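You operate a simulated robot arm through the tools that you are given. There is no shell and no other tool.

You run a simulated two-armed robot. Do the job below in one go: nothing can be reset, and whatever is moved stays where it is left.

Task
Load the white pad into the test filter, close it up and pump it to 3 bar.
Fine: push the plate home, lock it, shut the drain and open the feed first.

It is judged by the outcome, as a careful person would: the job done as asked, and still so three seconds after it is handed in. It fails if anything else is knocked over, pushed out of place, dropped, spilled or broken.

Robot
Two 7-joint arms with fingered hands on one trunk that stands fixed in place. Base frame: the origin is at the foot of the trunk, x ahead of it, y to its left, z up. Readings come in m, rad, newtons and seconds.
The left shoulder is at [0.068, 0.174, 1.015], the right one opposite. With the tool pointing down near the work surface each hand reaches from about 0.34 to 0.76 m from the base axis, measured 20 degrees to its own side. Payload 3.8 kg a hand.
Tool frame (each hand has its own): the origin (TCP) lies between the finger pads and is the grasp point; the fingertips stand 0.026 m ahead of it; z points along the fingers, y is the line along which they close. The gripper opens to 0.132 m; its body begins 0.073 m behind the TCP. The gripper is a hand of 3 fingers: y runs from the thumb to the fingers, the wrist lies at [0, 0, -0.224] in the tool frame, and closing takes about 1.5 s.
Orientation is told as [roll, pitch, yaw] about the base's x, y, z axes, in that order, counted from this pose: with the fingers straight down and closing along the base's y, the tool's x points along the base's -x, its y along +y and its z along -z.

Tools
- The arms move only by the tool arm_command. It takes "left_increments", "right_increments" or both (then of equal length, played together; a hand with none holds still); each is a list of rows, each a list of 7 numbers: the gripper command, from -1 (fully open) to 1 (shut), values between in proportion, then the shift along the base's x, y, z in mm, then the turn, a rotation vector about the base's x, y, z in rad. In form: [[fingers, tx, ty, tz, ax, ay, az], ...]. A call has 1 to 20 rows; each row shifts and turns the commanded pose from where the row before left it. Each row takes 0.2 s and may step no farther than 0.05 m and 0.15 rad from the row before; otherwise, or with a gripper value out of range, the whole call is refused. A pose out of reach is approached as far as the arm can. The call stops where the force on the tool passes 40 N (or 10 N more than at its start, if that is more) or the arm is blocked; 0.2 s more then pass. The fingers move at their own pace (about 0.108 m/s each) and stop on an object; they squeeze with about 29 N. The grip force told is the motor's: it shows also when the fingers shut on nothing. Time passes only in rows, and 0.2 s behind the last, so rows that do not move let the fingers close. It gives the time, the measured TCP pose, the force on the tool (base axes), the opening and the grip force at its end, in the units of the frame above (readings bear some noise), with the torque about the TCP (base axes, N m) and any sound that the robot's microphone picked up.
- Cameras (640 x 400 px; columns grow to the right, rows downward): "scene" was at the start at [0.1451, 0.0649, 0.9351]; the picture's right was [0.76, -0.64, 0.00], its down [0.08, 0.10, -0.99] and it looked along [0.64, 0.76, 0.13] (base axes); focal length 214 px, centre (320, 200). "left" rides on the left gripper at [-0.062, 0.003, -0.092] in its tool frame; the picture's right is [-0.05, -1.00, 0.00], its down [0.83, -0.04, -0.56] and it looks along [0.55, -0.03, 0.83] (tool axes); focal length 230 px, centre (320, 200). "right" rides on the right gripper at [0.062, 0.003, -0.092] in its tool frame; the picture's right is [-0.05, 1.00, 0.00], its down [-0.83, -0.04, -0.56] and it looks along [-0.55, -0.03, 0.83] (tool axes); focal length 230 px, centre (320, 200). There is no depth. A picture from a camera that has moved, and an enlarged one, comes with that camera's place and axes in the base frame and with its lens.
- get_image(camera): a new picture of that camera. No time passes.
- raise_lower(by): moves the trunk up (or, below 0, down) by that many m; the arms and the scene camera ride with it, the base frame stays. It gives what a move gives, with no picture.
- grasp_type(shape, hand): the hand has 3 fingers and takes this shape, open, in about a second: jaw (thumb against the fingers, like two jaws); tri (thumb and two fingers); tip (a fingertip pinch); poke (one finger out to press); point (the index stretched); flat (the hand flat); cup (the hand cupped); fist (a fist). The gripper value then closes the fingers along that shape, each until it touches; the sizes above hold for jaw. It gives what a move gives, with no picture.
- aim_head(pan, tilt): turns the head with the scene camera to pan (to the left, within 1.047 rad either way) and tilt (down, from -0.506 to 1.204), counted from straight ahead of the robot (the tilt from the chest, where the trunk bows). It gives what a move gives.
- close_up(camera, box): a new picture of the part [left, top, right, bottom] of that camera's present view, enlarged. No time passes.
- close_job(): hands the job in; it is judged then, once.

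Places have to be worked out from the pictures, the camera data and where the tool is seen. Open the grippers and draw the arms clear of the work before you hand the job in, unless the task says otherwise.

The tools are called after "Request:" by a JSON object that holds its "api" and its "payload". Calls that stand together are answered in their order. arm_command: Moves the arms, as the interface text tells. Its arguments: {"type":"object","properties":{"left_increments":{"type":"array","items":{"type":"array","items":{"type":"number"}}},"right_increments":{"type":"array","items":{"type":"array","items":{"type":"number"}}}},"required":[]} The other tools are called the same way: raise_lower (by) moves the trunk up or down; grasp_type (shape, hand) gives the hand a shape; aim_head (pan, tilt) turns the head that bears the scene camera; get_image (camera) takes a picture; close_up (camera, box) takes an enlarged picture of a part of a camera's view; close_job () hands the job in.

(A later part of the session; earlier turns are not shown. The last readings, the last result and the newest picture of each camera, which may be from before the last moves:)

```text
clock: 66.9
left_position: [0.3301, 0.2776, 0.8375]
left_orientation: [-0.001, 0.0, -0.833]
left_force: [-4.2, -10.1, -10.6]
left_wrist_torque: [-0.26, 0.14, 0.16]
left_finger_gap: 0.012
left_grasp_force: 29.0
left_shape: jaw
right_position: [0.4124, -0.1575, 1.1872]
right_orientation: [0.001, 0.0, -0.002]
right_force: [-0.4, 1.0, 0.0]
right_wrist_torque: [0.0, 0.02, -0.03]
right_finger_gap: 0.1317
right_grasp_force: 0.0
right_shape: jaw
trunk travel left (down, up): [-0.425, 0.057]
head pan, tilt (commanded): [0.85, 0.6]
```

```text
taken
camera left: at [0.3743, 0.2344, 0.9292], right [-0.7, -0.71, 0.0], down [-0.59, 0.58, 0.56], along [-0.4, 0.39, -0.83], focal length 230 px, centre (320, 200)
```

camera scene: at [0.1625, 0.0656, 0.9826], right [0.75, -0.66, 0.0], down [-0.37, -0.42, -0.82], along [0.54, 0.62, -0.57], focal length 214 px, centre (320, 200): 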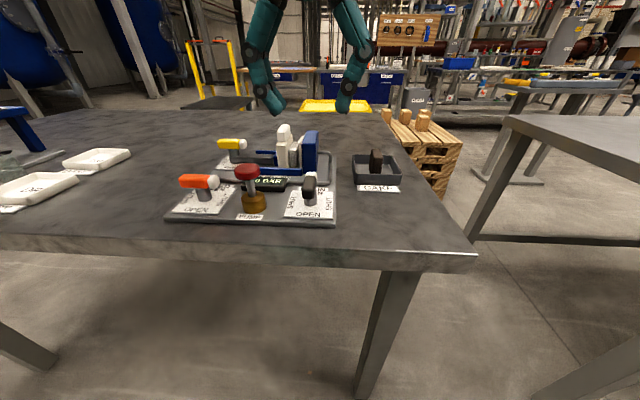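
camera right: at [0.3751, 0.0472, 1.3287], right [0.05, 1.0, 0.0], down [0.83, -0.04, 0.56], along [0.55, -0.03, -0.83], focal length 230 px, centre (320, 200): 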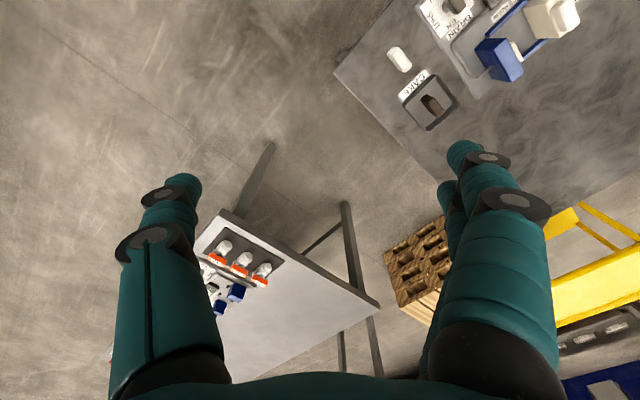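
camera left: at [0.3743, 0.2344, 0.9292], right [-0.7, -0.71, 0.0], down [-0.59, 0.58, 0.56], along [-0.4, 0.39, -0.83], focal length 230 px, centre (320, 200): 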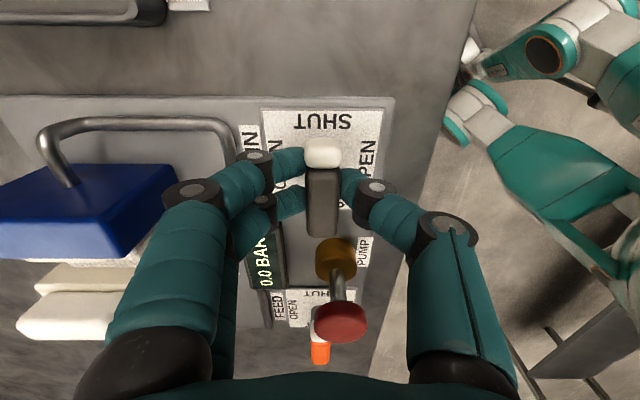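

Torque climbs – stop reached. Undoing the nudge, releasing with a narrow opening, and rising.

Request:
{"api": "arm_command", "payload": {"left_increments": [[1, 0, 0, 0, 0, 0, 0.04], [0.5, 0, 0, 0, 0, 0, 0], [0.5, 0, 0, 0, 0, 0, 0], [0.5, 0, 0, 15, 0, 0, 0], [0.5, 0, 0, 30, 0, 0, 0], [0.5, 0, 0, 40, 0, 0, 0], [0.5, 0, 0, 30, 0, 0, 0]]}}

Request:
{"api": "get_image", "payload": {"camera": "left"}}

Request:
{"api": "close_up", "payload": {"camera": "scene", "box": [160, 120, 360, 240]}}

```text
clock: 68.5
left_position: [0.3296, 0.2772, 0.9547]
left_orientation: [0.001, 0.0, -0.79]
left_force: [-0.2, -0.9, 0.1]
left_wrist_torque: [0.0, 0.0, 0.04]
left_finger_gap: 0.0326
left_grasp_force: 0.2
left_shape: jaw
right_position: [0.412, -0.1562, 1.1866]
right_orientation: [0.002, -0.001, -0.003]
right_force: [-0.6, -0.1, 0.3]
right_wrist_torque: [0.02, 0.01, -0.01]
right_finger_gap: 0.1317
right_grasp_force: 0.1
right_shape: jaw
trunk travel left (down, up): [-0.425, 0.057]
head pan, tilt (commanded): [0.85, 0.6]
```

```text
taken
camera left: at [0.3752, 0.2371, 1.0465], right [-0.67, -0.74, 0.0], down [-0.61, 0.56, 0.56], along [-0.41, 0.37, -0.83], focal length 230 px, centre (320, 200)
```

left: 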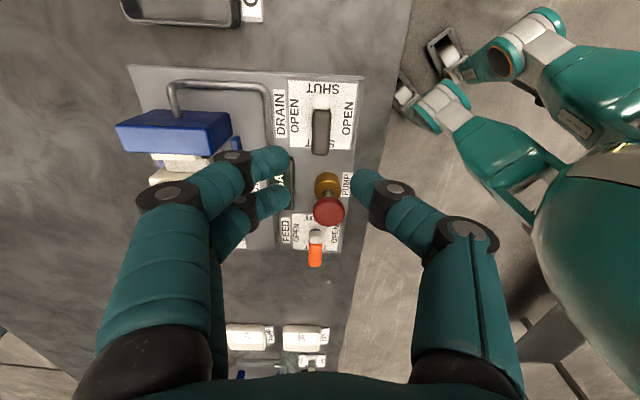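

```text
3.20 times, centred on (260, 180) of scene
camera zoom: at [0.162, 0.0655, 0.9827], right [0.75, -0.66, 0.0], down [-0.37, -0.42, -0.83], along [0.54, 0.62, -0.56], focal length 686 px, centre (512, 264)
```

zoom: 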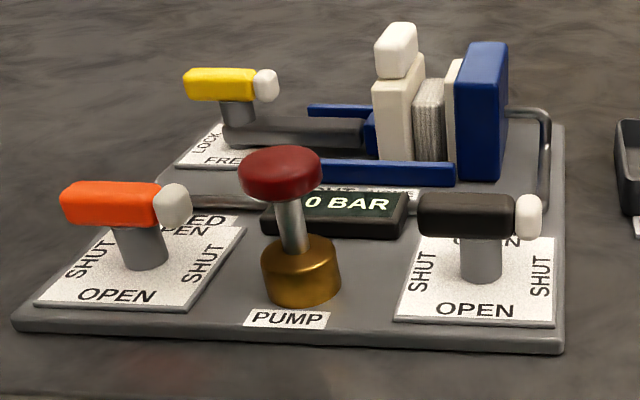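

Drain is SHUT. Next, the feed (hub r≈−0.130, u≈0.429 → (0.211, 0.395)), handle along r so the present yaw −45° suits. Moving over it at safe height.

Request:
{"api": "arm_command", "payload": {"left_increments": [[0.4, -23.6, 23.6, 0, 0, 0, 0], [0.4, -23.6, 23.6, 0, 0, 0, 0], [0.4, -23.6, 23.6, 0, 0, 0, 0], [0.4, -23.6, 23.6, 0, 0, 0, 0], [0.4, -23.6, 23.6, 0, 0, 0, 0]]}}

Request:
{"api": "get_image", "payload": {"camera": "left"}}

Request:
{"api": "get_image", "payload": {"camera": "scene"}}

```text
clock: 69.7
left_position: [0.2195, 0.3946, 0.9617]
left_orientation: [0.0, -0.003, -0.792]
left_force: [-0.4, 0.1, 0.1]
left_wrist_torque: [-0.02, -0.01, 0.01]
left_finger_gap: 0.0395
left_grasp_force: 0.1
left_shape: jaw
left hand out of reach, approached as far as the arm can: row 4
right_position: [0.4113, -0.1554, 1.1868]
right_orientation: [-0.001, -0.003, -0.002]
right_force: [-0.4, 0.3, 0.1]
right_wrist_torque: [-0.01, -0.02, 0.0]
right_finger_gap: 0.1321
right_grasp_force: 0.1
right_shape: jaw
trunk travel left (down, up): [-0.425, 0.057]
head pan, tilt (commanded): [0.85, 0.6]
```

```text
taken
camera left: at [0.2653, 0.3541, 1.0534], right [-0.67, -0.74, 0.0], down [-0.61, 0.56, 0.55], along [-0.41, 0.37, -0.83], focal length 230 px, centre (320, 200)
```

left: 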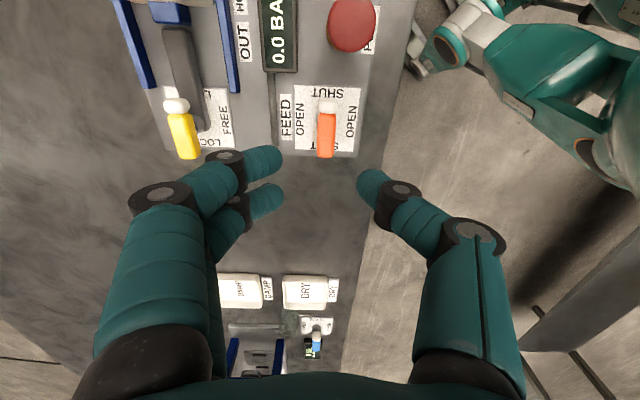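

```text
taken
camera scene: at [0.1612, 0.0662, 0.9829], right [0.75, -0.66, 0.0], down [-0.37, -0.43, -0.83], along [0.55, 0.62, -0.56], focal length 214 px, centre (320, 200)
```

scene: 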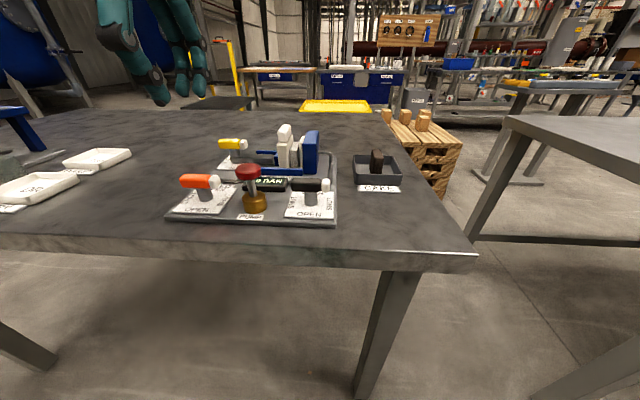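

Near the shoulder the arm is at its inner limit, so I'll raise the trunk 0.055 m (makes more room) and then correct over the feed.

Request:
{"api": "raise_lower", "payload": {"by": 0.055}}

Request:
{"api": "arm_command", "payload": {"left_increments": [[0.4, -4, 0.4, -30, 0, 0, 0], [0.4, -4, 0.4, -30, 0, 0, 0], [0.4, 0, 0, -20, 0, 0, 0]]}}

Request:
{"api": "get_image", "payload": {"camera": "left"}}

Request:
{"api": "get_image", "payload": {"camera": "scene"}}

```text
clock: 70.6
left_position: [0.2242, 0.3925, 1.0164]
left_orientation: [-0.003, 0.001, -0.791]
left_force: [0.0, 0.3, -1.0]
left_wrist_torque: [-0.01, -0.06, -0.02]
left_finger_gap: 0.0392
left_grasp_force: 0.0
left_shape: jaw
right_position: [0.4129, -0.157, 1.2412]
right_orientation: [-0.002, 0.002, -0.003]
right_force: [0.8, 0.7, -0.5]
right_wrist_torque: [0.01, 0.02, 0.04]
right_finger_gap: 0.1319
right_grasp_force: 0.2
right_shape: jaw
trunk travel left (down, up): [-0.48, 0.002]
head pan, tilt (commanded): [0.85, 0.6]
```

```text
clock: 71.4
left_position: [0.2156, 0.3938, 0.9362]
left_orientation: [0.0, -0.001, -0.791]
left_force: [-0.4, 1.2, 0.1]
left_wrist_torque: [0.02, -0.02, 0.02]
left_finger_gap: 0.0396
left_grasp_force: 0.0
left_shape: jaw
right_position: [0.4124, -0.1569, 1.2421]
right_orientation: [0.0, 0.0, -0.002]
right_force: [0.1, 0.3, -0.4]
right_wrist_torque: [0.02, 0.02, -0.09]
right_finger_gap: 0.1318
right_grasp_force: 0.1
right_shape: jaw
trunk travel left (down, up): [-0.48, 0.002]
head pan, tilt (commanded): [0.85, 0.6]
```

```text
taken
camera left: at [0.2615, 0.353, 1.0283], right [-0.67, -0.74, 0.0], down [-0.62, 0.56, 0.55], along [-0.41, 0.37, -0.83], focal length 230 px, centre (320, 200)
```

left: 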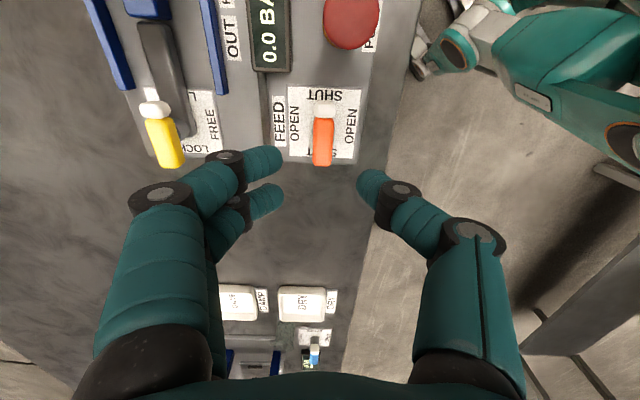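

```text
taken
camera scene: at [0.1675, 0.0657, 1.0595], right [0.75, -0.66, 0.0], down [-0.37, -0.42, -0.83], along [0.54, 0.62, -0.56], focal length 214 px, centre (320, 200)
```

scene: 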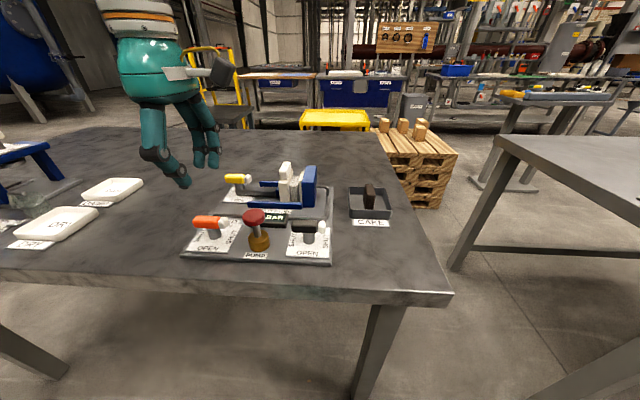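

Reachable now. Zooming on the feed to align exactly.

Request:
{"api": "close_up", "payload": {"camera": "left", "box": [260, 70, 390, 180]}}

Request:
{"api": "close_up", "payload": {"camera": "scene", "box": [130, 120, 250, 260]}}

```text
3.64 times, centred on (325, 125) of left
camera zoom: at [0.2615, 0.353, 1.0283], right [-0.67, -0.74, 0.0], down [-0.62, 0.56, 0.55], along [-0.41, 0.37, -0.83], focal length 837 px, centre (302, 473)
```

zoom: 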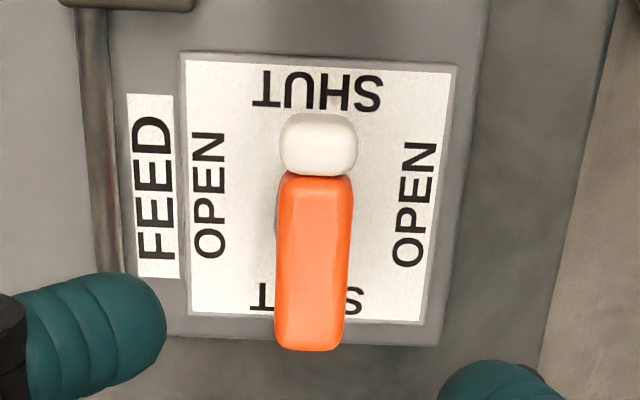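

```text
2.86 times, centred on (190, 190) of scene
camera zoom: at [0.1675, 0.0657, 1.0595], right [0.75, -0.66, 0.0], down [-0.37, -0.42, -0.83], along [0.54, 0.62, -0.56], focal length 613 px, centre (691, 229)
```

zoom: 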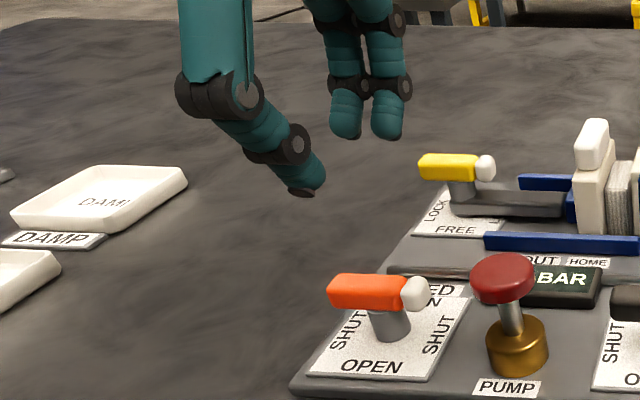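

Feed hub at r≈−0.1295, u≈0.428. Correcting ~4 mm and lowering to z≈0.862 first.

Request:
{"api": "arm_command", "payload": {"left_increments": [[0.45, -4.4, 0.8, -30, 0, 0, 0], [0.45, 0, 0, -30, 0, 0, 0], [0.45, 0, 0, -14, 0, 0, 0]]}}

Request:
{"api": "get_image", "payload": {"camera": "left"}}

Request:
{"api": "close_up", "payload": {"camera": "scene", "box": [130, 150, 290, 270]}}

```text
clock: 72.2
left_position: [0.2113, 0.3947, 0.8615]
left_orientation: [0.0, 0.001, -0.791]
left_force: [-0.7, 0.3, -0.1]
left_wrist_torque: [0.02, 0.01, -0.04]
left_finger_gap: 0.0365
left_grasp_force: 0.1
left_shape: jaw
right_position: [0.413, -0.1571, 1.2427]
right_orientation: [0.001, -0.001, -0.001]
right_force: [-0.1, 0.2, 0.2]
right_wrist_torque: [0.01, -0.02, 0.01]
right_finger_gap: 0.132
right_grasp_force: 0.0
right_shape: jaw
trunk travel left (down, up): [-0.48, 0.002]
head pan, tilt (commanded): [0.85, 0.6]
```

```text
taken
camera left: at [0.2572, 0.3535, 0.9538], right [-0.67, -0.74, 0.0], down [-0.61, 0.56, 0.56], along [-0.41, 0.37, -0.83], focal length 230 px, centre (320, 200)
```

left: 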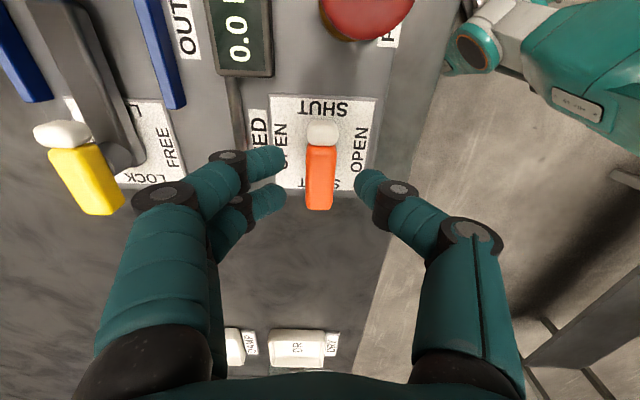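

```text
3.33 times, centred on (210, 210) of scene
camera zoom: at [0.1677, 0.0656, 1.0594], right [0.75, -0.66, 0.0], down [-0.37, -0.42, -0.83], along [0.54, 0.62, -0.56], focal length 715 px, centre (687, 167)
```

zoom: 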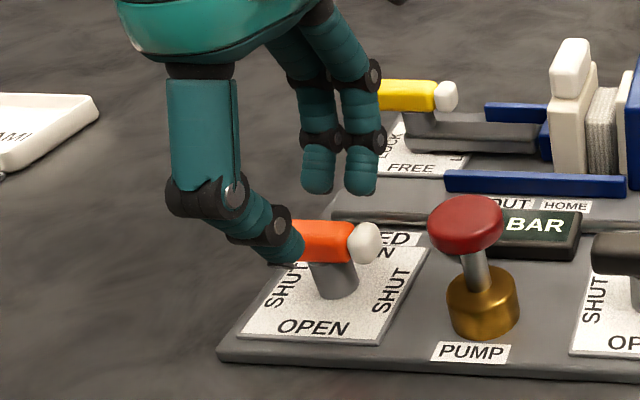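

Aligned. Lowering to z≈0.836 and closing on the orange handle.

Request:
{"api": "arm_command", "payload": {"left_increments": [[0.45, 0, 0, -13, 0, 0, 0], [0.45, 0, 0, -12, 0, 0, 0], [1, 0, 0, 0, 0, 0, 0], [1, 0, 0, 0, 0, 0, 0], [1, 0, 0, 0, 0, 0, 0]]}}

Request:
{"api": "close_up", "payload": {"camera": "scene", "box": [130, 150, 290, 270]}}

```text
clock: 73.4
left_position: [0.2113, 0.3937, 0.8372]
left_orientation: [0.0, 0.0, -0.791]
left_force: [0.7, -1.6, -2.7]
left_wrist_torque: [-0.04, 0.0, 0.03]
left_finger_gap: 0.0128
left_grasp_force: 28.9
left_shape: jaw
right_position: [0.4119, -0.1575, 1.2418]
right_orientation: [0.0, 0.0, 0.0]
right_force: [-0.5, 0.1, -0.2]
right_wrist_torque: [0.0, 0.02, 0.02]
right_finger_gap: 0.132
right_grasp_force: 0.0
right_shape: jaw
trunk travel left (down, up): [-0.48, 0.002]
head pan, tilt (commanded): [0.85, 0.6]
```

```text
3.33 times, centred on (210, 210) of scene
camera zoom: at [0.1678, 0.0656, 1.0594], right [0.75, -0.66, 0.0], down [-0.37, -0.42, -0.82], along [0.54, 0.62, -0.57], focal length 715 px, centre (687, 167)
```

zoom: 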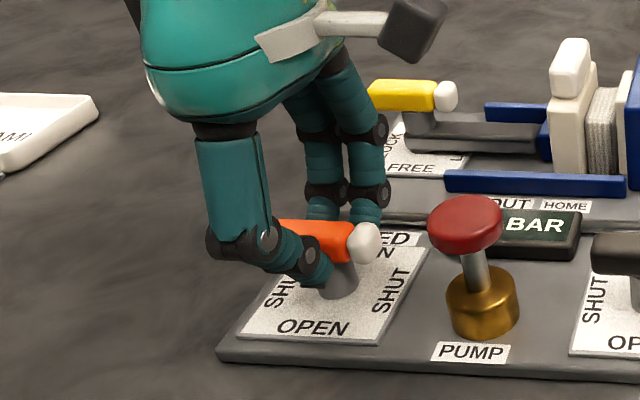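

Gripped. Trying a counter-clockwise turn in small steps.

Request:
{"api": "arm_command", "payload": {"left_increments": [[1, 0, 0, 0, 0, 0, 0.08], [1, 0, 0, 0, 0, 0, 0.08], [1, 0, 0, 0, 0, 0, 0.08]]}}

Request:
{"api": "close_up", "payload": {"camera": "scene", "box": [130, 150, 290, 270]}}

```text
clock: 74.2
left_position: [0.211, 0.3943, 0.8379]
left_orientation: [-0.001, 0.001, -0.55]
left_force: [4.6, -7.1, -11.1]
left_wrist_torque: [-0.14, -0.05, -0.01]
left_finger_gap: 0.0125
left_grasp_force: 28.9
left_shape: jaw
right_position: [0.4131, -0.1572, 1.2417]
right_orientation: [0.002, 0.0, -0.002]
right_force: [-0.3, -0.6, -0.2]
right_wrist_torque: [-0.03, 0.01, 0.0]
right_finger_gap: 0.1319
right_grasp_force: 0.2
right_shape: jaw
trunk travel left (down, up): [-0.48, 0.002]
head pan, tilt (commanded): [0.85, 0.6]
```

```text
3.33 times, centred on (210, 210) of scene
camera zoom: at [0.1684, 0.0654, 1.0592], right [0.75, -0.66, 0.0], down [-0.37, -0.42, -0.82], along [0.54, 0.62, -0.57], focal length 715 px, centre (687, 167)
```

zoom: 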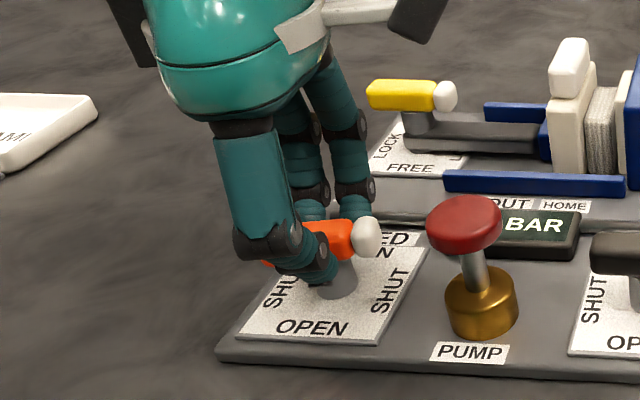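

The handle is following. Re-centring slightly (+r, −z) and continuing.

Request:
{"api": "arm_command", "payload": {"left_increments": [[1, 0.7, -0.7, -0.7, 0, 0, 0.1], [1, 0, 0, 0, 0, 0, 0.1], [1, 0, 0, 0, 0, 0, 0.1], [1, 0, 0, 0, 0, 0, 0.1]]}}

Request:
{"api": "close_up", "payload": {"camera": "scene", "box": [130, 150, 290, 270]}}

```text
clock: 75.2
left_position: [0.2129, 0.395, 0.8372]
left_orientation: [-0.001, -0.001, -0.151]
left_force: [1.0, -0.6, -4.9]
left_wrist_torque: [-0.05, 0.0, -0.05]
left_finger_gap: 0.0125
left_grasp_force: 28.9
left_shape: jaw
right_position: [0.4125, -0.157, 1.2423]
right_orientation: [0.002, 0.0, -0.004]
right_force: [0.3, 0.6, 0.4]
right_wrist_torque: [0.0, -0.04, -0.01]
right_finger_gap: 0.1316
right_grasp_force: 0.0
right_shape: jaw
trunk travel left (down, up): [-0.48, 0.002]
head pan, tilt (commanded): [0.85, 0.6]
```

```text
3.33 times, centred on (210, 210) of scene
camera zoom: at [0.1679, 0.0657, 1.0594], right [0.75, -0.66, 0.0], down [-0.37, -0.42, -0.82], along [0.54, 0.62, -0.57], focal length 715 px, centre (687, 167)
```

zoom: 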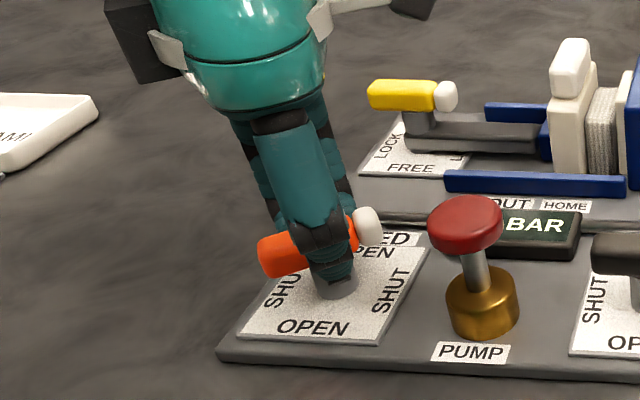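

Turning freely. Continuing toward OPEN.

Request:
{"api": "arm_command", "payload": {"left_increments": [[1, 0, 0, 0, 0, 0, 0.12], [1, 0, 0, 0, 0, 0, 0.12], [1, 0, 0, 0, 0, 0, 0.12], [1, 0, 0, 0, 0, 0, 0.12]]}}

Request:
{"api": "close_up", "payload": {"camera": "scene", "box": [130, 150, 290, 270]}}

```text
clock: 76.2
left_position: [0.2123, 0.3957, 0.8363]
left_orientation: [0.003, -0.003, 0.331]
left_force: [0.5, 5.3, 1.5]
left_wrist_torque: [0.04, -0.02, -0.02]
left_finger_gap: 0.0126
left_grasp_force: 29.3
left_shape: jaw
right_position: [0.4124, -0.1569, 1.2426]
right_orientation: [0.001, -0.001, -0.001]
right_force: [-0.4, 0.4, -0.2]
right_wrist_torque: [-0.01, 0.0, 0.01]
right_finger_gap: 0.1321
right_grasp_force: 0.1
right_shape: jaw
trunk travel left (down, up): [-0.48, 0.002]
head pan, tilt (commanded): [0.85, 0.6]
```

```text
3.33 times, centred on (210, 210) of scene
camera zoom: at [0.1676, 0.0659, 1.0595], right [0.75, -0.66, 0.0], down [-0.37, -0.42, -0.82], along [0.54, 0.62, -0.57], focal length 715 px, centre (687, 167)
```

zoom: 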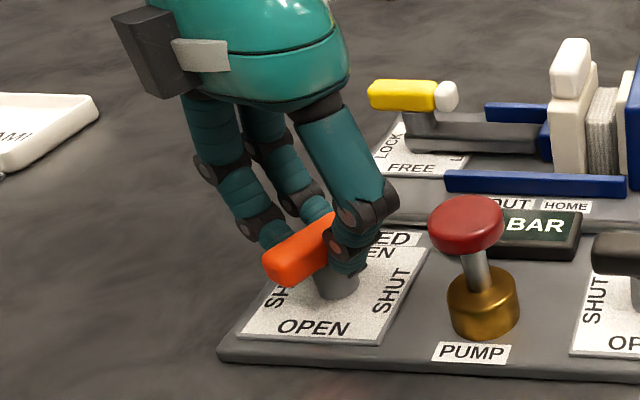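

About 26° left; the thumb knuckle nears the pump cap, so I proceed in small steps and watch the clearance.

Request:
{"api": "arm_command", "payload": {"left_increments": [[1, 0, 0.5, 0, 0, 0, 0.1], [1, 0, 0, 0, 0, 0, 0.1]]}}

Request:
{"api": "close_up", "payload": {"camera": "scene", "box": [180, 160, 280, 240]}}

Request:
{"api": "get_image", "payload": {"camera": "left"}}

```text
clock: 76.8
left_position: [0.2122, 0.3951, 0.8363]
left_orientation: [0.0, -0.003, 0.534]
left_force: [0.9, 6.1, 0.4]
left_wrist_torque: [0.05, -0.05, -0.07]
left_finger_gap: 0.0127
left_grasp_force: 29.1
left_shape: jaw
right_position: [0.4137, -0.1559, 1.2424]
right_orientation: [0.0, 0.0, -0.001]
right_force: [0.1, -0.4, -0.7]
right_wrist_torque: [-0.02, -0.01, 0.04]
right_finger_gap: 0.1321
right_grasp_force: 0.0
right_shape: jaw
trunk travel left (down, up): [-0.48, 0.002]
head pan, tilt (commanded): [0.85, 0.6]
```

```text
5.00 times, centred on (230, 200) of scene
camera zoom: at [0.1678, 0.066, 1.0594], right [0.75, -0.66, 0.0], down [-0.37, -0.42, -0.82], along [0.54, 0.62, -0.57], focal length 1072 px, centre (770, 200)
```

zoom: 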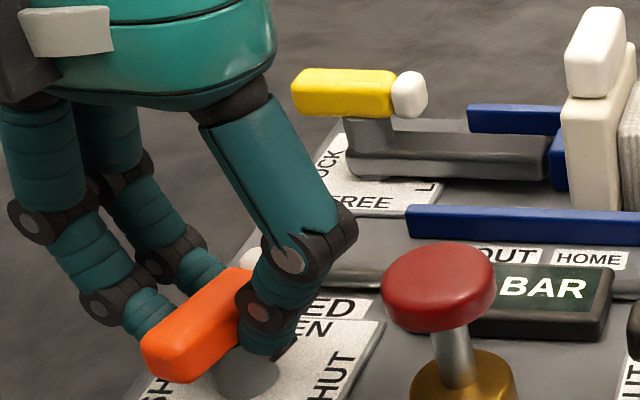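

```text
taken
camera left: at [0.2635, 0.4297, 0.9287], right [0.55, -0.83, 0.0], down [-0.69, -0.46, 0.55], along [-0.46, -0.3, -0.83], focal length 230 px, centre (320, 200)
```

left: 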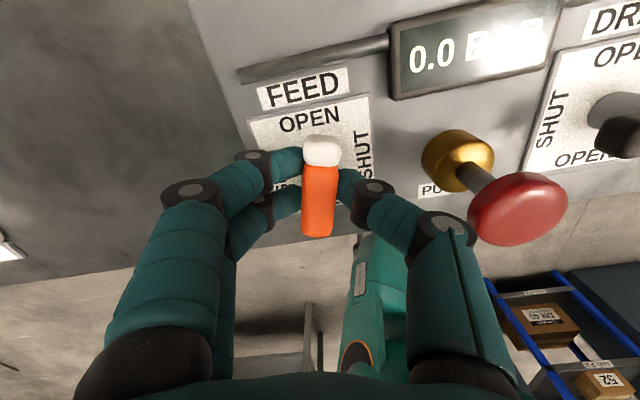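

Clearance to the pump cap is fine. Finishing the turn to OPEN.

Request:
{"api": "arm_command", "payload": {"left_increments": [[1, 0, 0.5, 0, 0, 0, 0.12], [1, 0, 0, 0, 0, 0, 0.13]]}}

Request:
{"api": "close_up", "payload": {"camera": "scene", "box": [180, 160, 280, 240]}}

Request:
{"api": "get_image", "payload": {"camera": "left"}}

```text
clock: 77.4
left_position: [0.2118, 0.3958, 0.837]
left_orientation: [-0.001, -0.001, 0.781]
left_force: [1.2, 5.3, 2.0]
left_wrist_torque: [0.04, -0.07, 0.01]
left_finger_gap: 0.0128
left_grasp_force: 28.5
left_shape: jaw
right_position: [0.4129, -0.1558, 1.2422]
right_orientation: [0.0, 0.0, -0.001]
right_force: [0.2, 0.0, -0.1]
right_wrist_torque: [-0.03, -0.01, 0.0]
right_finger_gap: 0.1319
right_grasp_force: 0.1
right_shape: jaw
trunk travel left (down, up): [-0.48, 0.002]
head pan, tilt (commanded): [0.85, 0.6]
```

```text
5.00 times, centred on (230, 200) of scene
camera zoom: at [0.1676, 0.066, 1.0595], right [0.75, -0.66, 0.0], down [-0.37, -0.42, -0.82], along [0.54, 0.62, -0.57], focal length 1072 px, centre (770, 200)
```

zoom: 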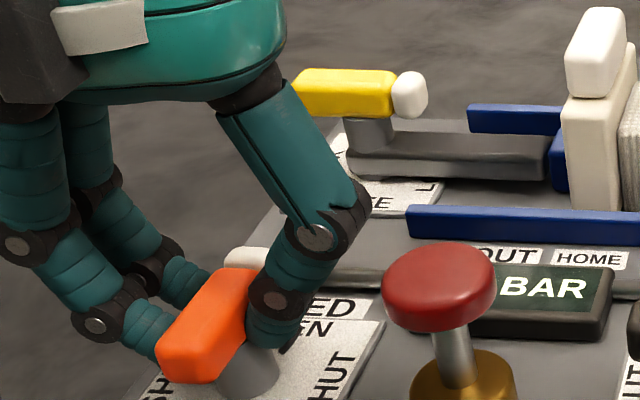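

```text
taken
camera left: at [0.2533, 0.4418, 0.9286], right [0.74, -0.67, 0.0], down [-0.56, -0.62, 0.55], along [-0.37, -0.41, -0.83], focal length 230 px, centre (320, 200)
```

left: 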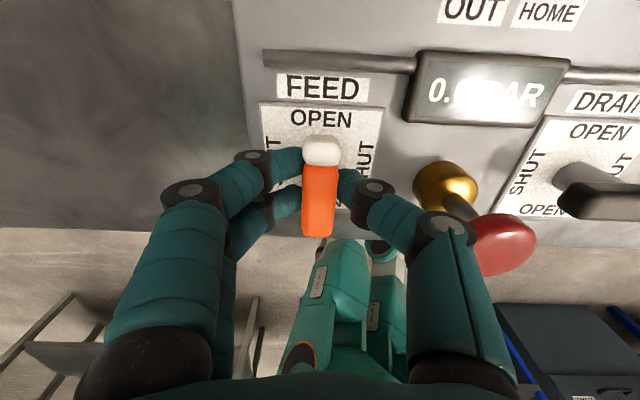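

Handle is along OPEN–OPEN. Nudge to feel the stop, then undo, release narrowly and rise.

Request:
{"api": "arm_command", "payload": {"left_increments": [[1, 0, 0, 0, 0, 0, 0.04], [1, 0, 0, 0, 0, 0, 0]]}}

Request:
{"api": "arm_command", "payload": {"left_increments": [[1, 0, 0, 0, 0, 0, -0.03], [0.55, 0, 0, 0, 0, 0, 0], [0.55, 0, 0, 0, 0, 0, 0], [0.55, 0, 0, 12, 0, 0, 0], [0.55, 0, 0, 25, 0, 0, 0], [0.55, 0, 0, 35, 0, 0, 0]]}}

Request:
{"api": "get_image", "payload": {"camera": "left"}}

Request:
{"api": "close_up", "payload": {"camera": "scene", "box": [170, 140, 350, 270]}}

```text
clock: 78.0
left_position: [0.2124, 0.3951, 0.8362]
left_orientation: [0.0, 0.0, 0.819]
left_force: [-0.3, 5.2, 4.0]
left_wrist_torque: [0.07, 0.03, -0.14]
left_finger_gap: 0.0127
left_grasp_force: 29.2
left_shape: jaw
right_position: [0.4127, -0.1568, 1.2426]
right_orientation: [0.0, 0.001, -0.001]
right_force: [-0.6, 0.2, 0.6]
right_wrist_torque: [0.0, -0.05, 0.0]
right_finger_gap: 0.132
right_grasp_force: 0.1
right_shape: jaw
trunk travel left (down, up): [-0.48, 0.002]
head pan, tilt (commanded): [0.85, 0.6]
```

```text
clock: 79.4
left_position: [0.2105, 0.3953, 0.9102]
left_orientation: [-0.001, -0.001, 0.789]
left_force: [0.3, 0.5, -0.4]
left_wrist_torque: [0.01, 0.01, -0.01]
left_finger_gap: 0.0294
left_grasp_force: 0.1
left_shape: jaw
right_position: [0.4129, -0.1566, 1.2429]
right_orientation: [0.002, 0.001, -0.002]
right_force: [0.6, -0.2, -0.1]
right_wrist_torque: [0.0, 0.01, -0.01]
right_finger_gap: 0.1318
right_grasp_force: 0.1
right_shape: jaw
trunk travel left (down, up): [-0.48, 0.002]
head pan, tilt (commanded): [0.85, 0.6]
```

```text
taken
camera left: at [0.252, 0.4413, 1.0028], right [0.75, -0.67, 0.0], down [-0.55, -0.62, 0.56], along [-0.37, -0.41, -0.83], focal length 230 px, centre (320, 200)
```

left: 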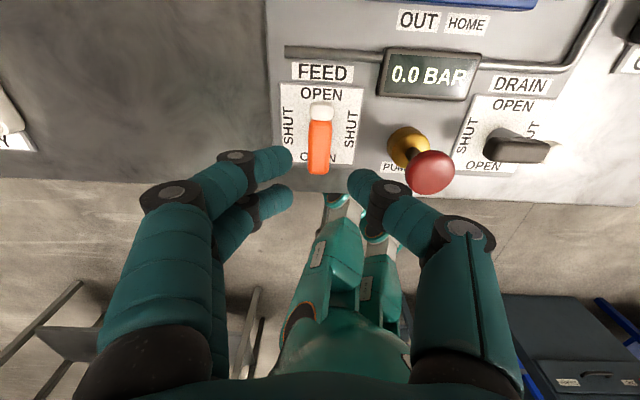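

```text
3.08 times, centred on (260, 205) of scene
camera zoom: at [0.1675, 0.0655, 1.0595], right [0.75, -0.66, 0.0], down [-0.37, -0.42, -0.83], along [0.54, 0.62, -0.56], focal length 660 px, centre (505, 185)
```

zoom: 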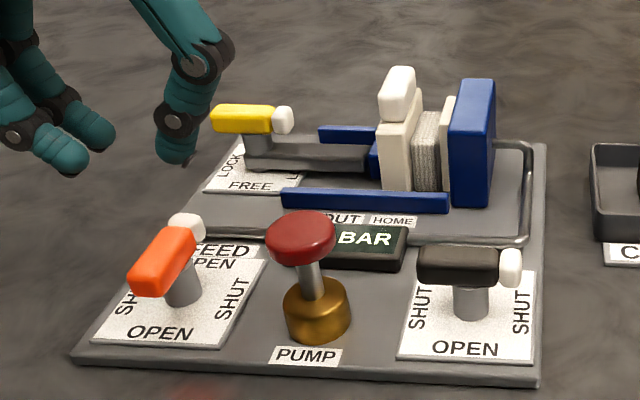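

Feed is OPEN (tip far), drain SHUT, lock on; gauge 0.0. Now the pump: I'll close the hand and move over the red cap (axis r≈−0.048, u≈0.420 → (0.263, 0.331)) at safe height.

Request:
{"api": "arm_command", "payload": {"left_increments": [[1, 0, 0, 30, 0, 0, 0], [1, 13, -16, 0, 0, 0, 0], [1, 13, -16, 0, 0, 0, 0], [1, 13, -16, 0, 0, 0, 0], [1, 13, -16, 0, 0, 0, 0], [1, 0, 0, 0, 0, 0, 0], [1, 0, 0, 0, 0, 0, 0]]}}

Request:
{"api": "get_image", "payload": {"camera": "left"}}

Request:
{"api": "close_up", "payload": {"camera": "scene", "box": [170, 100, 350, 270]}}

```text
clock: 81.0
left_position: [0.2633, 0.3312, 0.9401]
left_orientation: [0.001, 0.001, 0.789]
left_force: [0.0, -0.2, -0.4]
left_wrist_torque: [0.05, 0.01, -0.01]
left_finger_gap: 0.0
left_grasp_force: 29.0
left_shape: jaw
right_position: [0.4115, -0.1562, 1.2427]
right_orientation: [0.002, 0.0, -0.002]
right_force: [-0.5, -0.2, -0.8]
right_wrist_torque: [0.01, 0.0, -0.02]
right_finger_gap: 0.1319
right_grasp_force: 0.0
right_shape: jaw
trunk travel left (down, up): [-0.48, 0.002]
head pan, tilt (commanded): [0.85, 0.6]
```

```text
taken
camera left: at [0.3051, 0.3777, 1.0315], right [0.75, -0.67, 0.0], down [-0.55, -0.62, 0.56], along [-0.37, -0.41, -0.83], focal length 230 px, centre (320, 200)
```

left: 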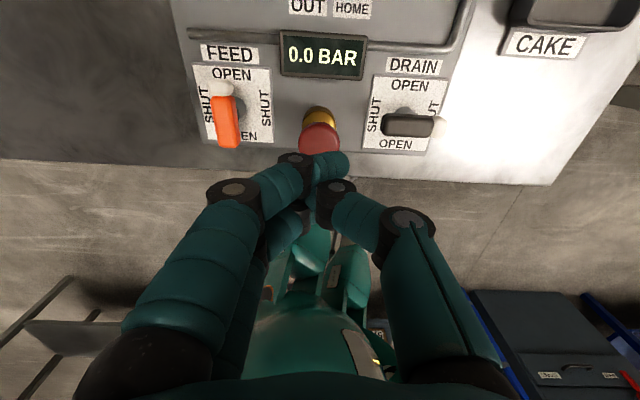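

```text
2.35 times, centred on (260, 185) of scene
camera zoom: at [0.1679, 0.0656, 1.0594], right [0.75, -0.66, 0.0], down [-0.37, -0.42, -0.82], along [0.54, 0.62, -0.57], focal length 505 px, centre (461, 235)
```

zoom: 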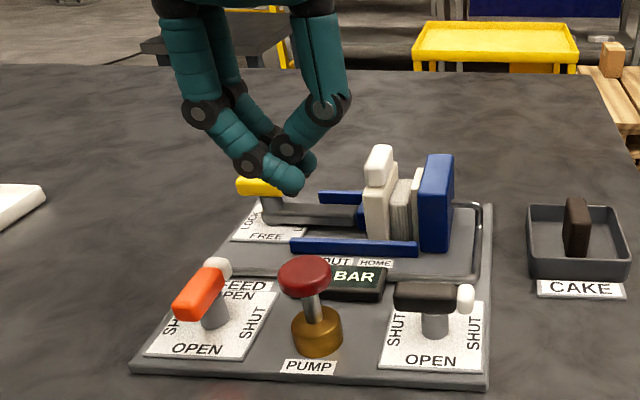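

Directly over the cap, gauge visible. Lowering to just above the cap.

Request:
{"api": "arm_command", "payload": {"left_increments": [[1, 0, 0, -25, 0, 0, 0], [1, 0, 0, -22, 0, 0, 0]]}}

Request:
{"api": "close_up", "payload": {"camera": "scene", "box": [210, 140, 310, 260]}}

Request:
{"api": "get_image", "payload": {"camera": "left"}}

```text
clock: 81.6
left_position: [0.2645, 0.3305, 0.8916]
left_orientation: [0.001, -0.001, 0.789]
left_force: [0.0, -0.4, -0.4]
left_wrist_torque: [0.02, 0.02, 0.0]
left_finger_gap: 0.0001
left_grasp_force: 29.1
left_shape: jaw
right_position: [0.4121, -0.1572, 1.2419]
right_orientation: [0.001, -0.001, -0.001]
right_force: [0.2, 0.4, -0.3]
right_wrist_torque: [-0.01, -0.02, 0.01]
right_finger_gap: 0.1318
right_grasp_force: 0.1
right_shape: jaw
trunk travel left (down, up): [-0.48, 0.002]
head pan, tilt (commanded): [0.85, 0.6]
```

```text
3.33 times, centred on (260, 200) of scene
camera zoom: at [0.1677, 0.0656, 1.0594], right [0.75, -0.66, 0.0], down [-0.37, -0.42, -0.83], along [0.54, 0.62, -0.56], focal length 715 px, centre (520, 200)
```

zoom: 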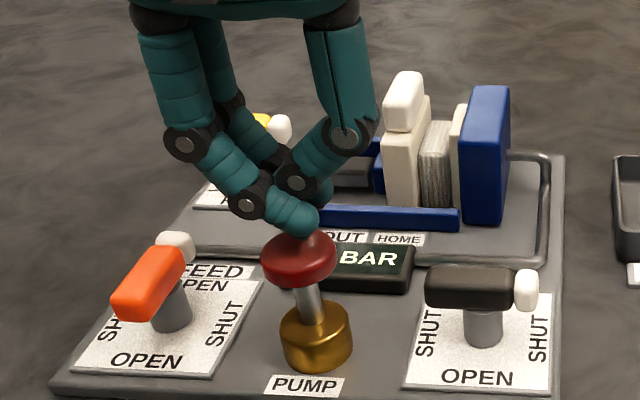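

```text
taken
camera left: at [0.3055, 0.3776, 0.9836], right [0.75, -0.67, 0.0], down [-0.55, -0.62, 0.55], along [-0.37, -0.41, -0.83], focal length 230 px, centre (320, 200)
```

left: 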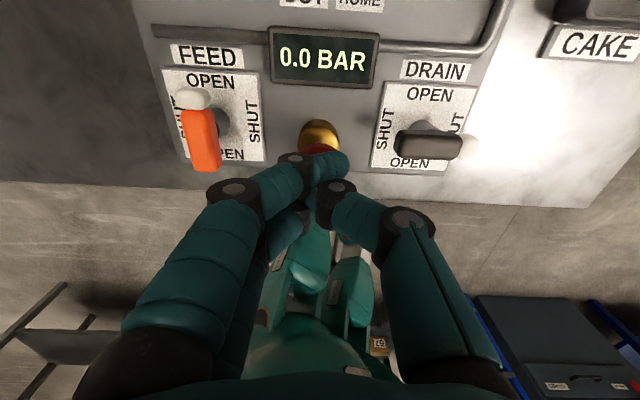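

Fingertips are just above the cap. Pressing down in small steps while watching force and gauge.

Request:
{"api": "arm_command", "payload": {"left_increments": [[1, 0, 0, -5, 0, 0, 0], [1, 0, 0, -5, 0, 0, 0], [1, 0, 0, -5, 0, 0, 0]]}}

Request:
{"api": "close_up", "payload": {"camera": "scene", "box": [210, 140, 310, 260]}}

Request:
{"api": "get_image", "payload": {"camera": "left"}}

```text
clock: 82.4
left_position: [0.2637, 0.3306, 0.8766]
left_orientation: [0.003, 0.0, 0.788]
left_force: [-0.6, 0.1, 0.9]
left_wrist_torque: [-0.03, 0.01, -0.02]
left_finger_gap: 0.0002
left_grasp_force: 28.6
left_shape: jaw
right_position: [0.4119, -0.1559, 1.2435]
right_orientation: [0.004, 0.001, -0.003]
right_force: [-0.5, 0.9, 0.9]
right_wrist_torque: [0.01, 0.0, 0.02]
right_finger_gap: 0.1316
right_grasp_force: 0.1
right_shape: jaw
trunk travel left (down, up): [-0.48, 0.002]
head pan, tilt (commanded): [0.85, 0.6]
```

```text
3.33 times, centred on (260, 200) of scene
camera zoom: at [0.1676, 0.0655, 1.0595], right [0.75, -0.66, 0.0], down [-0.37, -0.42, -0.83], along [0.54, 0.62, -0.56], focal length 715 px, centre (520, 200)
```

zoom: 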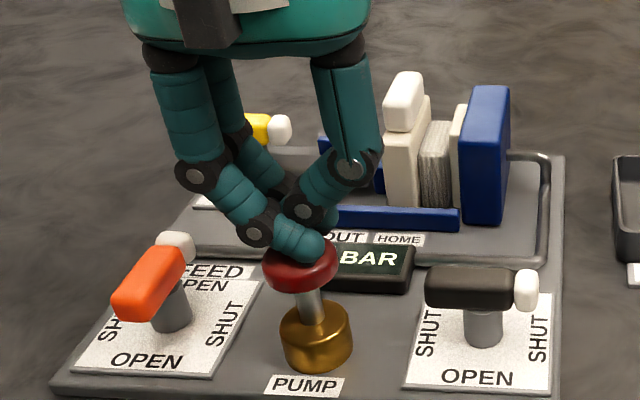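

```text
taken
camera left: at [0.3056, 0.3778, 0.9688], right [0.75, -0.67, 0.0], down [-0.55, -0.62, 0.55], along [-0.37, -0.41, -0.83], focal length 230 px, centre (320, 200)
```

left: 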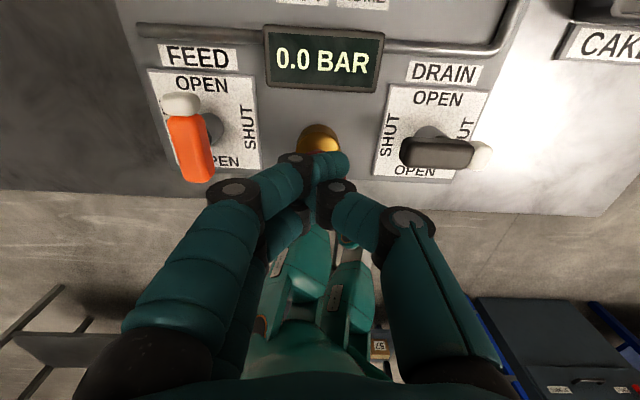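

Just touching at z≈0.877. Now the actual stroke, in 4 mm steps.

Request:
{"api": "arm_command", "payload": {"left_increments": [[1, 0, 0, -4, 0, 0, 0], [1, 0, 0, -4, 0, 0, 0]]}}

Request:
{"api": "close_up", "payload": {"camera": "left", "box": [220, 0, 420, 170]}}

Request:
{"api": "close_up", "payload": {"camera": "scene", "box": [210, 140, 310, 260]}}

```text
clock: 83.0
left_position: [0.2646, 0.3319, 0.8692]
left_orientation: [-0.001, -0.001, 0.787]
left_force: [-0.1, -1.7, 3.8]
left_wrist_torque: [-0.02, -0.01, -0.02]
left_finger_gap: 0.0001
left_grasp_force: 28.8
left_shape: jaw
right_position: [0.4116, -0.1568, 1.2421]
right_orientation: [0.003, 0.003, 0.0]
right_force: [-0.2, -0.6, -0.2]
right_wrist_torque: [0.02, 0.01, 0.0]
right_finger_gap: 0.1318
right_grasp_force: 0.1
right_shape: jaw
trunk travel left (down, up): [-0.48, 0.002]
head pan, tilt (commanded): [0.85, 0.6]
```

```text
2.35 times, centred on (320, 85) of left
camera zoom: at [0.3056, 0.3777, 0.9612], right [0.75, -0.67, 0.0], down [-0.56, -0.62, 0.55], along [-0.37, -0.41, -0.83], focal length 541 px, centre (320, 471)
```

zoom: 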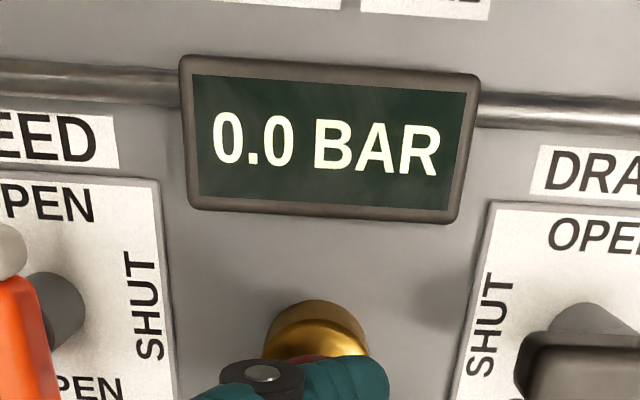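

```text
3.33 times, centred on (260, 200) of scene
camera zoom: at [0.1676, 0.0653, 1.0595], right [0.75, -0.66, 0.0], down [-0.37, -0.42, -0.83], along [0.54, 0.62, -0.56], focal length 715 px, centre (520, 200)
```

zoom: 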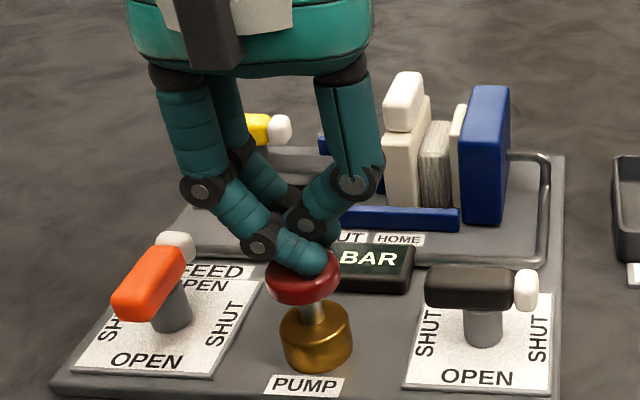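

The cap moves down with a light spring force (3.8 N), gauge still 0.0. Continuing the stroke.

Request:
{"api": "arm_command", "payload": {"left_increments": [[1, 0, 0, -4, 0, 0, 0], [1, 0, 0, -4, 0, 0, 0]]}}

Request:
{"api": "close_up", "payload": {"camera": "left", "box": [220, 0, 420, 170]}}

Request:
{"api": "close_up", "payload": {"camera": "scene", "box": [210, 140, 310, 260]}}

```text
clock: 83.6
left_position: [0.2645, 0.3305, 0.8606]
left_orientation: [-0.001, -0.002, 0.789]
left_force: [1.7, 1.3, 7.3]
left_wrist_torque: [0.03, 0.01, 0.01]
left_finger_gap: 0.0
left_grasp_force: 28.9
left_shape: jaw
right_position: [0.4115, -0.1575, 1.242]
right_orientation: [0.002, 0.0, -0.001]
right_force: [0.0, -0.7, 0.2]
right_wrist_torque: [0.0, 0.03, -0.03]
right_finger_gap: 0.1322
right_grasp_force: 0.0
right_shape: jaw
trunk travel left (down, up): [-0.48, 0.002]
head pan, tilt (commanded): [0.85, 0.6]
```

```text
2.35 times, centred on (320, 85) of left
camera zoom: at [0.3051, 0.3776, 0.9534], right [0.75, -0.67, 0.0], down [-0.56, -0.62, 0.55], along [-0.37, -0.41, -0.83], focal length 541 px, centre (320, 471)
```

zoom: 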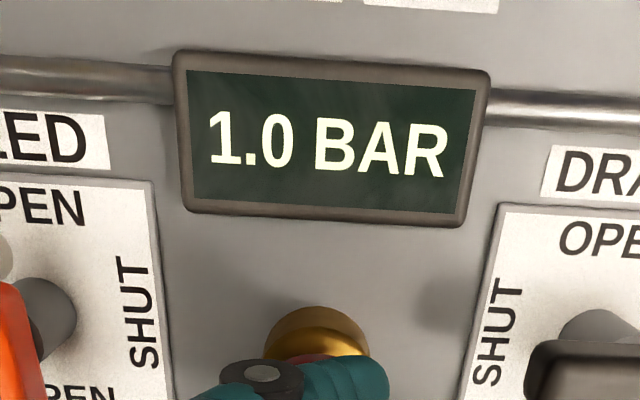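

```text
3.33 times, centred on (260, 200) of scene
camera zoom: at [0.1676, 0.0653, 1.0596], right [0.75, -0.66, 0.0], down [-0.37, -0.42, -0.83], along [0.54, 0.62, -0.56], focal length 715 px, centre (520, 200)
```

zoom: 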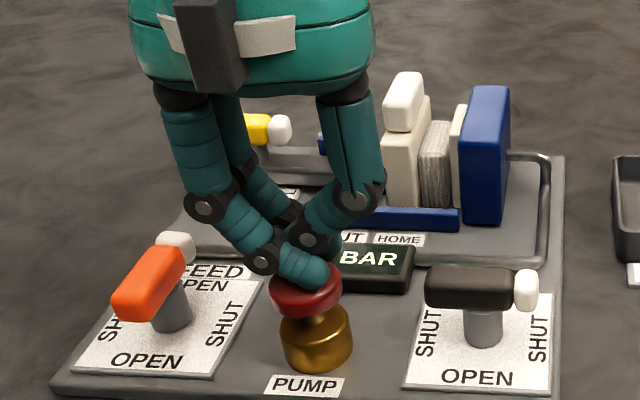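

The full stroke gave 1.0 BAR. I'll raise to let the cap return and check the reading holds.

Request:
{"api": "arm_command", "payload": {"left_increments": [[1, 0, 0, 8, 0, 0, 0], [1, 0, 0, 12, 0, 0, 0], [1, 0, 0, 0, 0, 0, 0]]}}

Request:
{"api": "close_up", "payload": {"camera": "left", "box": [220, 0, 420, 170]}}

Request:
{"api": "close_up", "payload": {"camera": "scene", "box": [210, 140, 310, 260]}}

```text
clock: 84.4
left_position: [0.2643, 0.331, 0.882]
left_orientation: [0.001, 0.0, 0.79]
left_force: [0.4, 0.1, -0.3]
left_wrist_torque: [0.02, -0.01, -0.02]
left_finger_gap: 0.0002
left_grasp_force: 28.8
left_shape: jaw
right_position: [0.4128, -0.1561, 1.2431]
right_orientation: [0.0, 0.001, -0.001]
right_force: [-0.8, -0.1, -0.4]
right_wrist_torque: [0.0, -0.02, 0.0]
right_finger_gap: 0.1318
right_grasp_force: 0.2
right_shape: jaw
trunk travel left (down, up): [-0.48, 0.002]
head pan, tilt (commanded): [0.85, 0.6]
```

```text
2.35 times, centred on (320, 85) of left
camera zoom: at [0.3056, 0.3775, 0.9731], right [0.75, -0.67, 0.0], down [-0.55, -0.62, 0.56], along [-0.37, -0.41, -0.83], focal length 541 px, centre (320, 471)
```

zoom: 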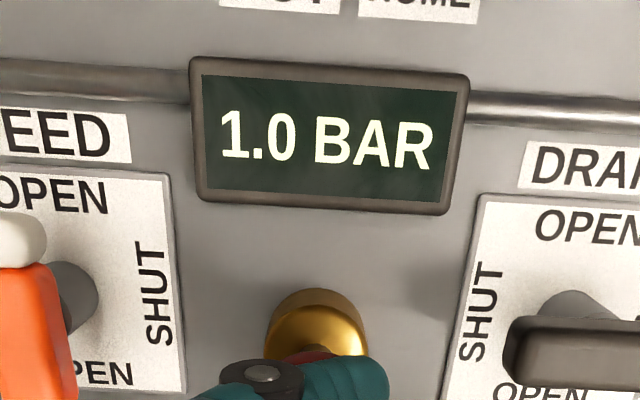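

```text
3.33 times, centred on (260, 200) of scene
camera zoom: at [0.1677, 0.0656, 1.0594], right [0.75, -0.66, 0.0], down [-0.37, -0.42, -0.83], along [0.54, 0.62, -0.56], focal length 715 px, centre (520, 200)
```

zoom: 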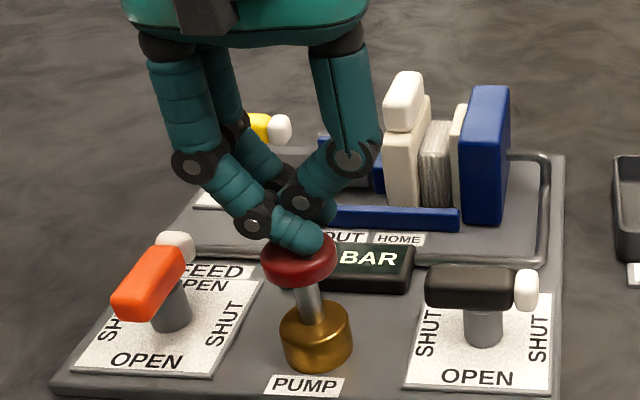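

The reading holds at 1.0 BAR with the cap back up. Second stroke to the same depth, then back up.

Request:
{"api": "arm_command", "payload": {"left_increments": [[1, 0, 0, -8, 0, 0, 0], [1, 0, 0, -6, 0, 0, 0], [1, 0, 0, -4, 0, 0, 0], [1, 0, 0, -2.5, 0, 0, 0]]}}

Request:
{"api": "close_up", "payload": {"camera": "left", "box": [220, 0, 420, 170]}}

```text
clock: 85.4
left_position: [0.2649, 0.3309, 0.8605]
left_orientation: [-0.001, -0.004, 0.789]
left_force: [1.1, 0.1, 10.5]
left_wrist_torque: [-0.01, -0.02, 0.0]
left_finger_gap: 0.0
left_grasp_force: 28.8
left_shape: jaw
right_position: [0.4116, -0.1568, 1.2412]
right_orientation: [0.001, -0.002, -0.001]
right_force: [-0.1, 0.0, 0.4]
right_wrist_torque: [-0.01, -0.01, -0.01]
right_finger_gap: 0.1318
right_grasp_force: 0.1
right_shape: jaw
trunk travel left (down, up): [-0.48, 0.002]
head pan, tilt (commanded): [0.85, 0.6]
```

```text
2.35 times, centred on (320, 85) of left
camera zoom: at [0.3055, 0.3777, 0.9531], right [0.75, -0.67, 0.0], down [-0.56, -0.62, 0.55], along [-0.37, -0.41, -0.83], focal length 541 px, centre (320, 471)
```

zoom: 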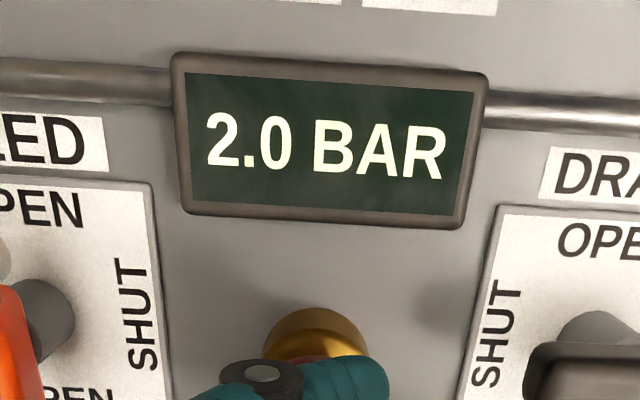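

2.0 BAR. Raising fully, then the third stroke only.

Request:
{"api": "arm_command", "payload": {"left_increments": [[1, 0, 0, 8, 0, 0, 0], [1, 0, 0, 12.5, 0, 0, 0], [1, 0, 0, 0, 0, 0, 0]]}}

Request:
{"api": "close_up", "payload": {"camera": "left", "box": [220, 0, 420, 170]}}

```text
clock: 86.2
left_position: [0.265, 0.3312, 0.8801]
left_orientation: [0.003, 0.0, 0.788]
left_force: [0.1, 0.4, 0.5]
left_wrist_torque: [0.02, 0.0, 0.02]
left_finger_gap: 0.0
left_grasp_force: 29.1
left_shape: jaw
right_position: [0.412, -0.1551, 1.2416]
right_orientation: [-0.001, 0.0, -0.003]
right_force: [0.3, 0.2, -0.9]
right_wrist_torque: [0.01, -0.01, -0.02]
right_finger_gap: 0.1319
right_grasp_force: 0.0
right_shape: jaw
trunk travel left (down, up): [-0.48, 0.002]
head pan, tilt (commanded): [0.85, 0.6]
```

```text
2.35 times, centred on (320, 85) of left
camera zoom: at [0.3053, 0.3771, 0.9728], right [0.75, -0.67, 0.0], down [-0.55, -0.62, 0.56], along [-0.37, -0.41, -0.83], focal length 541 px, centre (320, 471)
```

zoom: 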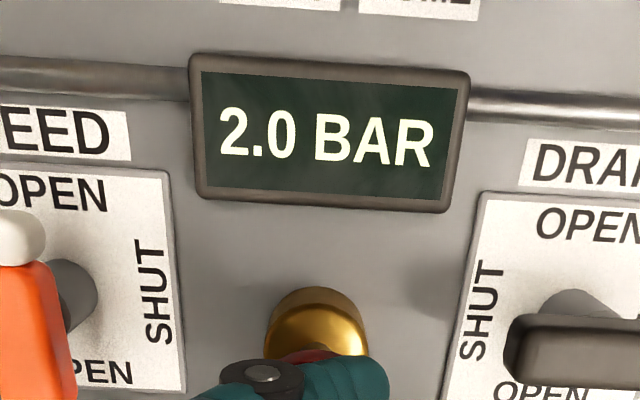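

Holding at 2.0 BAR. Third and last stroke to the same depth.

Request:
{"api": "arm_command", "payload": {"left_increments": [[1, 0, 0, -8, 0, 0, 0], [1, 0, 0, -6, 0, 0, 0], [1, 0, 0, -4, 0, 0, 0], [1, 0, 0, -2.5, 0, 0, 0]]}}

Request:
{"api": "close_up", "payload": {"camera": "left", "box": [220, 0, 420, 170]}}

```text
clock: 87.2
left_position: [0.2641, 0.3305, 0.861]
left_orientation: [-0.001, -0.002, 0.788]
left_force: [2.7, 0.3, 8.6]
left_wrist_torque: [0.02, 0.03, -0.01]
left_finger_gap: 0.0
left_grasp_force: 28.4
left_shape: jaw
right_position: [0.4118, -0.1565, 1.2423]
right_orientation: [0.003, -0.001, -0.001]
right_force: [-0.1, 0.1, 0.1]
right_wrist_torque: [-0.01, -0.02, -0.02]
right_finger_gap: 0.1317
right_grasp_force: 0.1
right_shape: jaw
trunk travel left (down, up): [-0.48, 0.002]
head pan, tilt (commanded): [0.85, 0.6]
```

```text
2.35 times, centred on (320, 85) of left
camera zoom: at [0.3053, 0.3771, 0.9531], right [0.75, -0.67, 0.0], down [-0.56, -0.62, 0.55], along [-0.37, -0.41, -0.83], focal length 541 px, centre (320, 471)
```

zoom: 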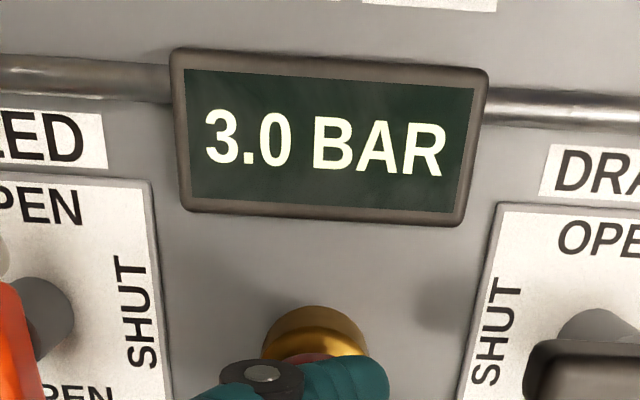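

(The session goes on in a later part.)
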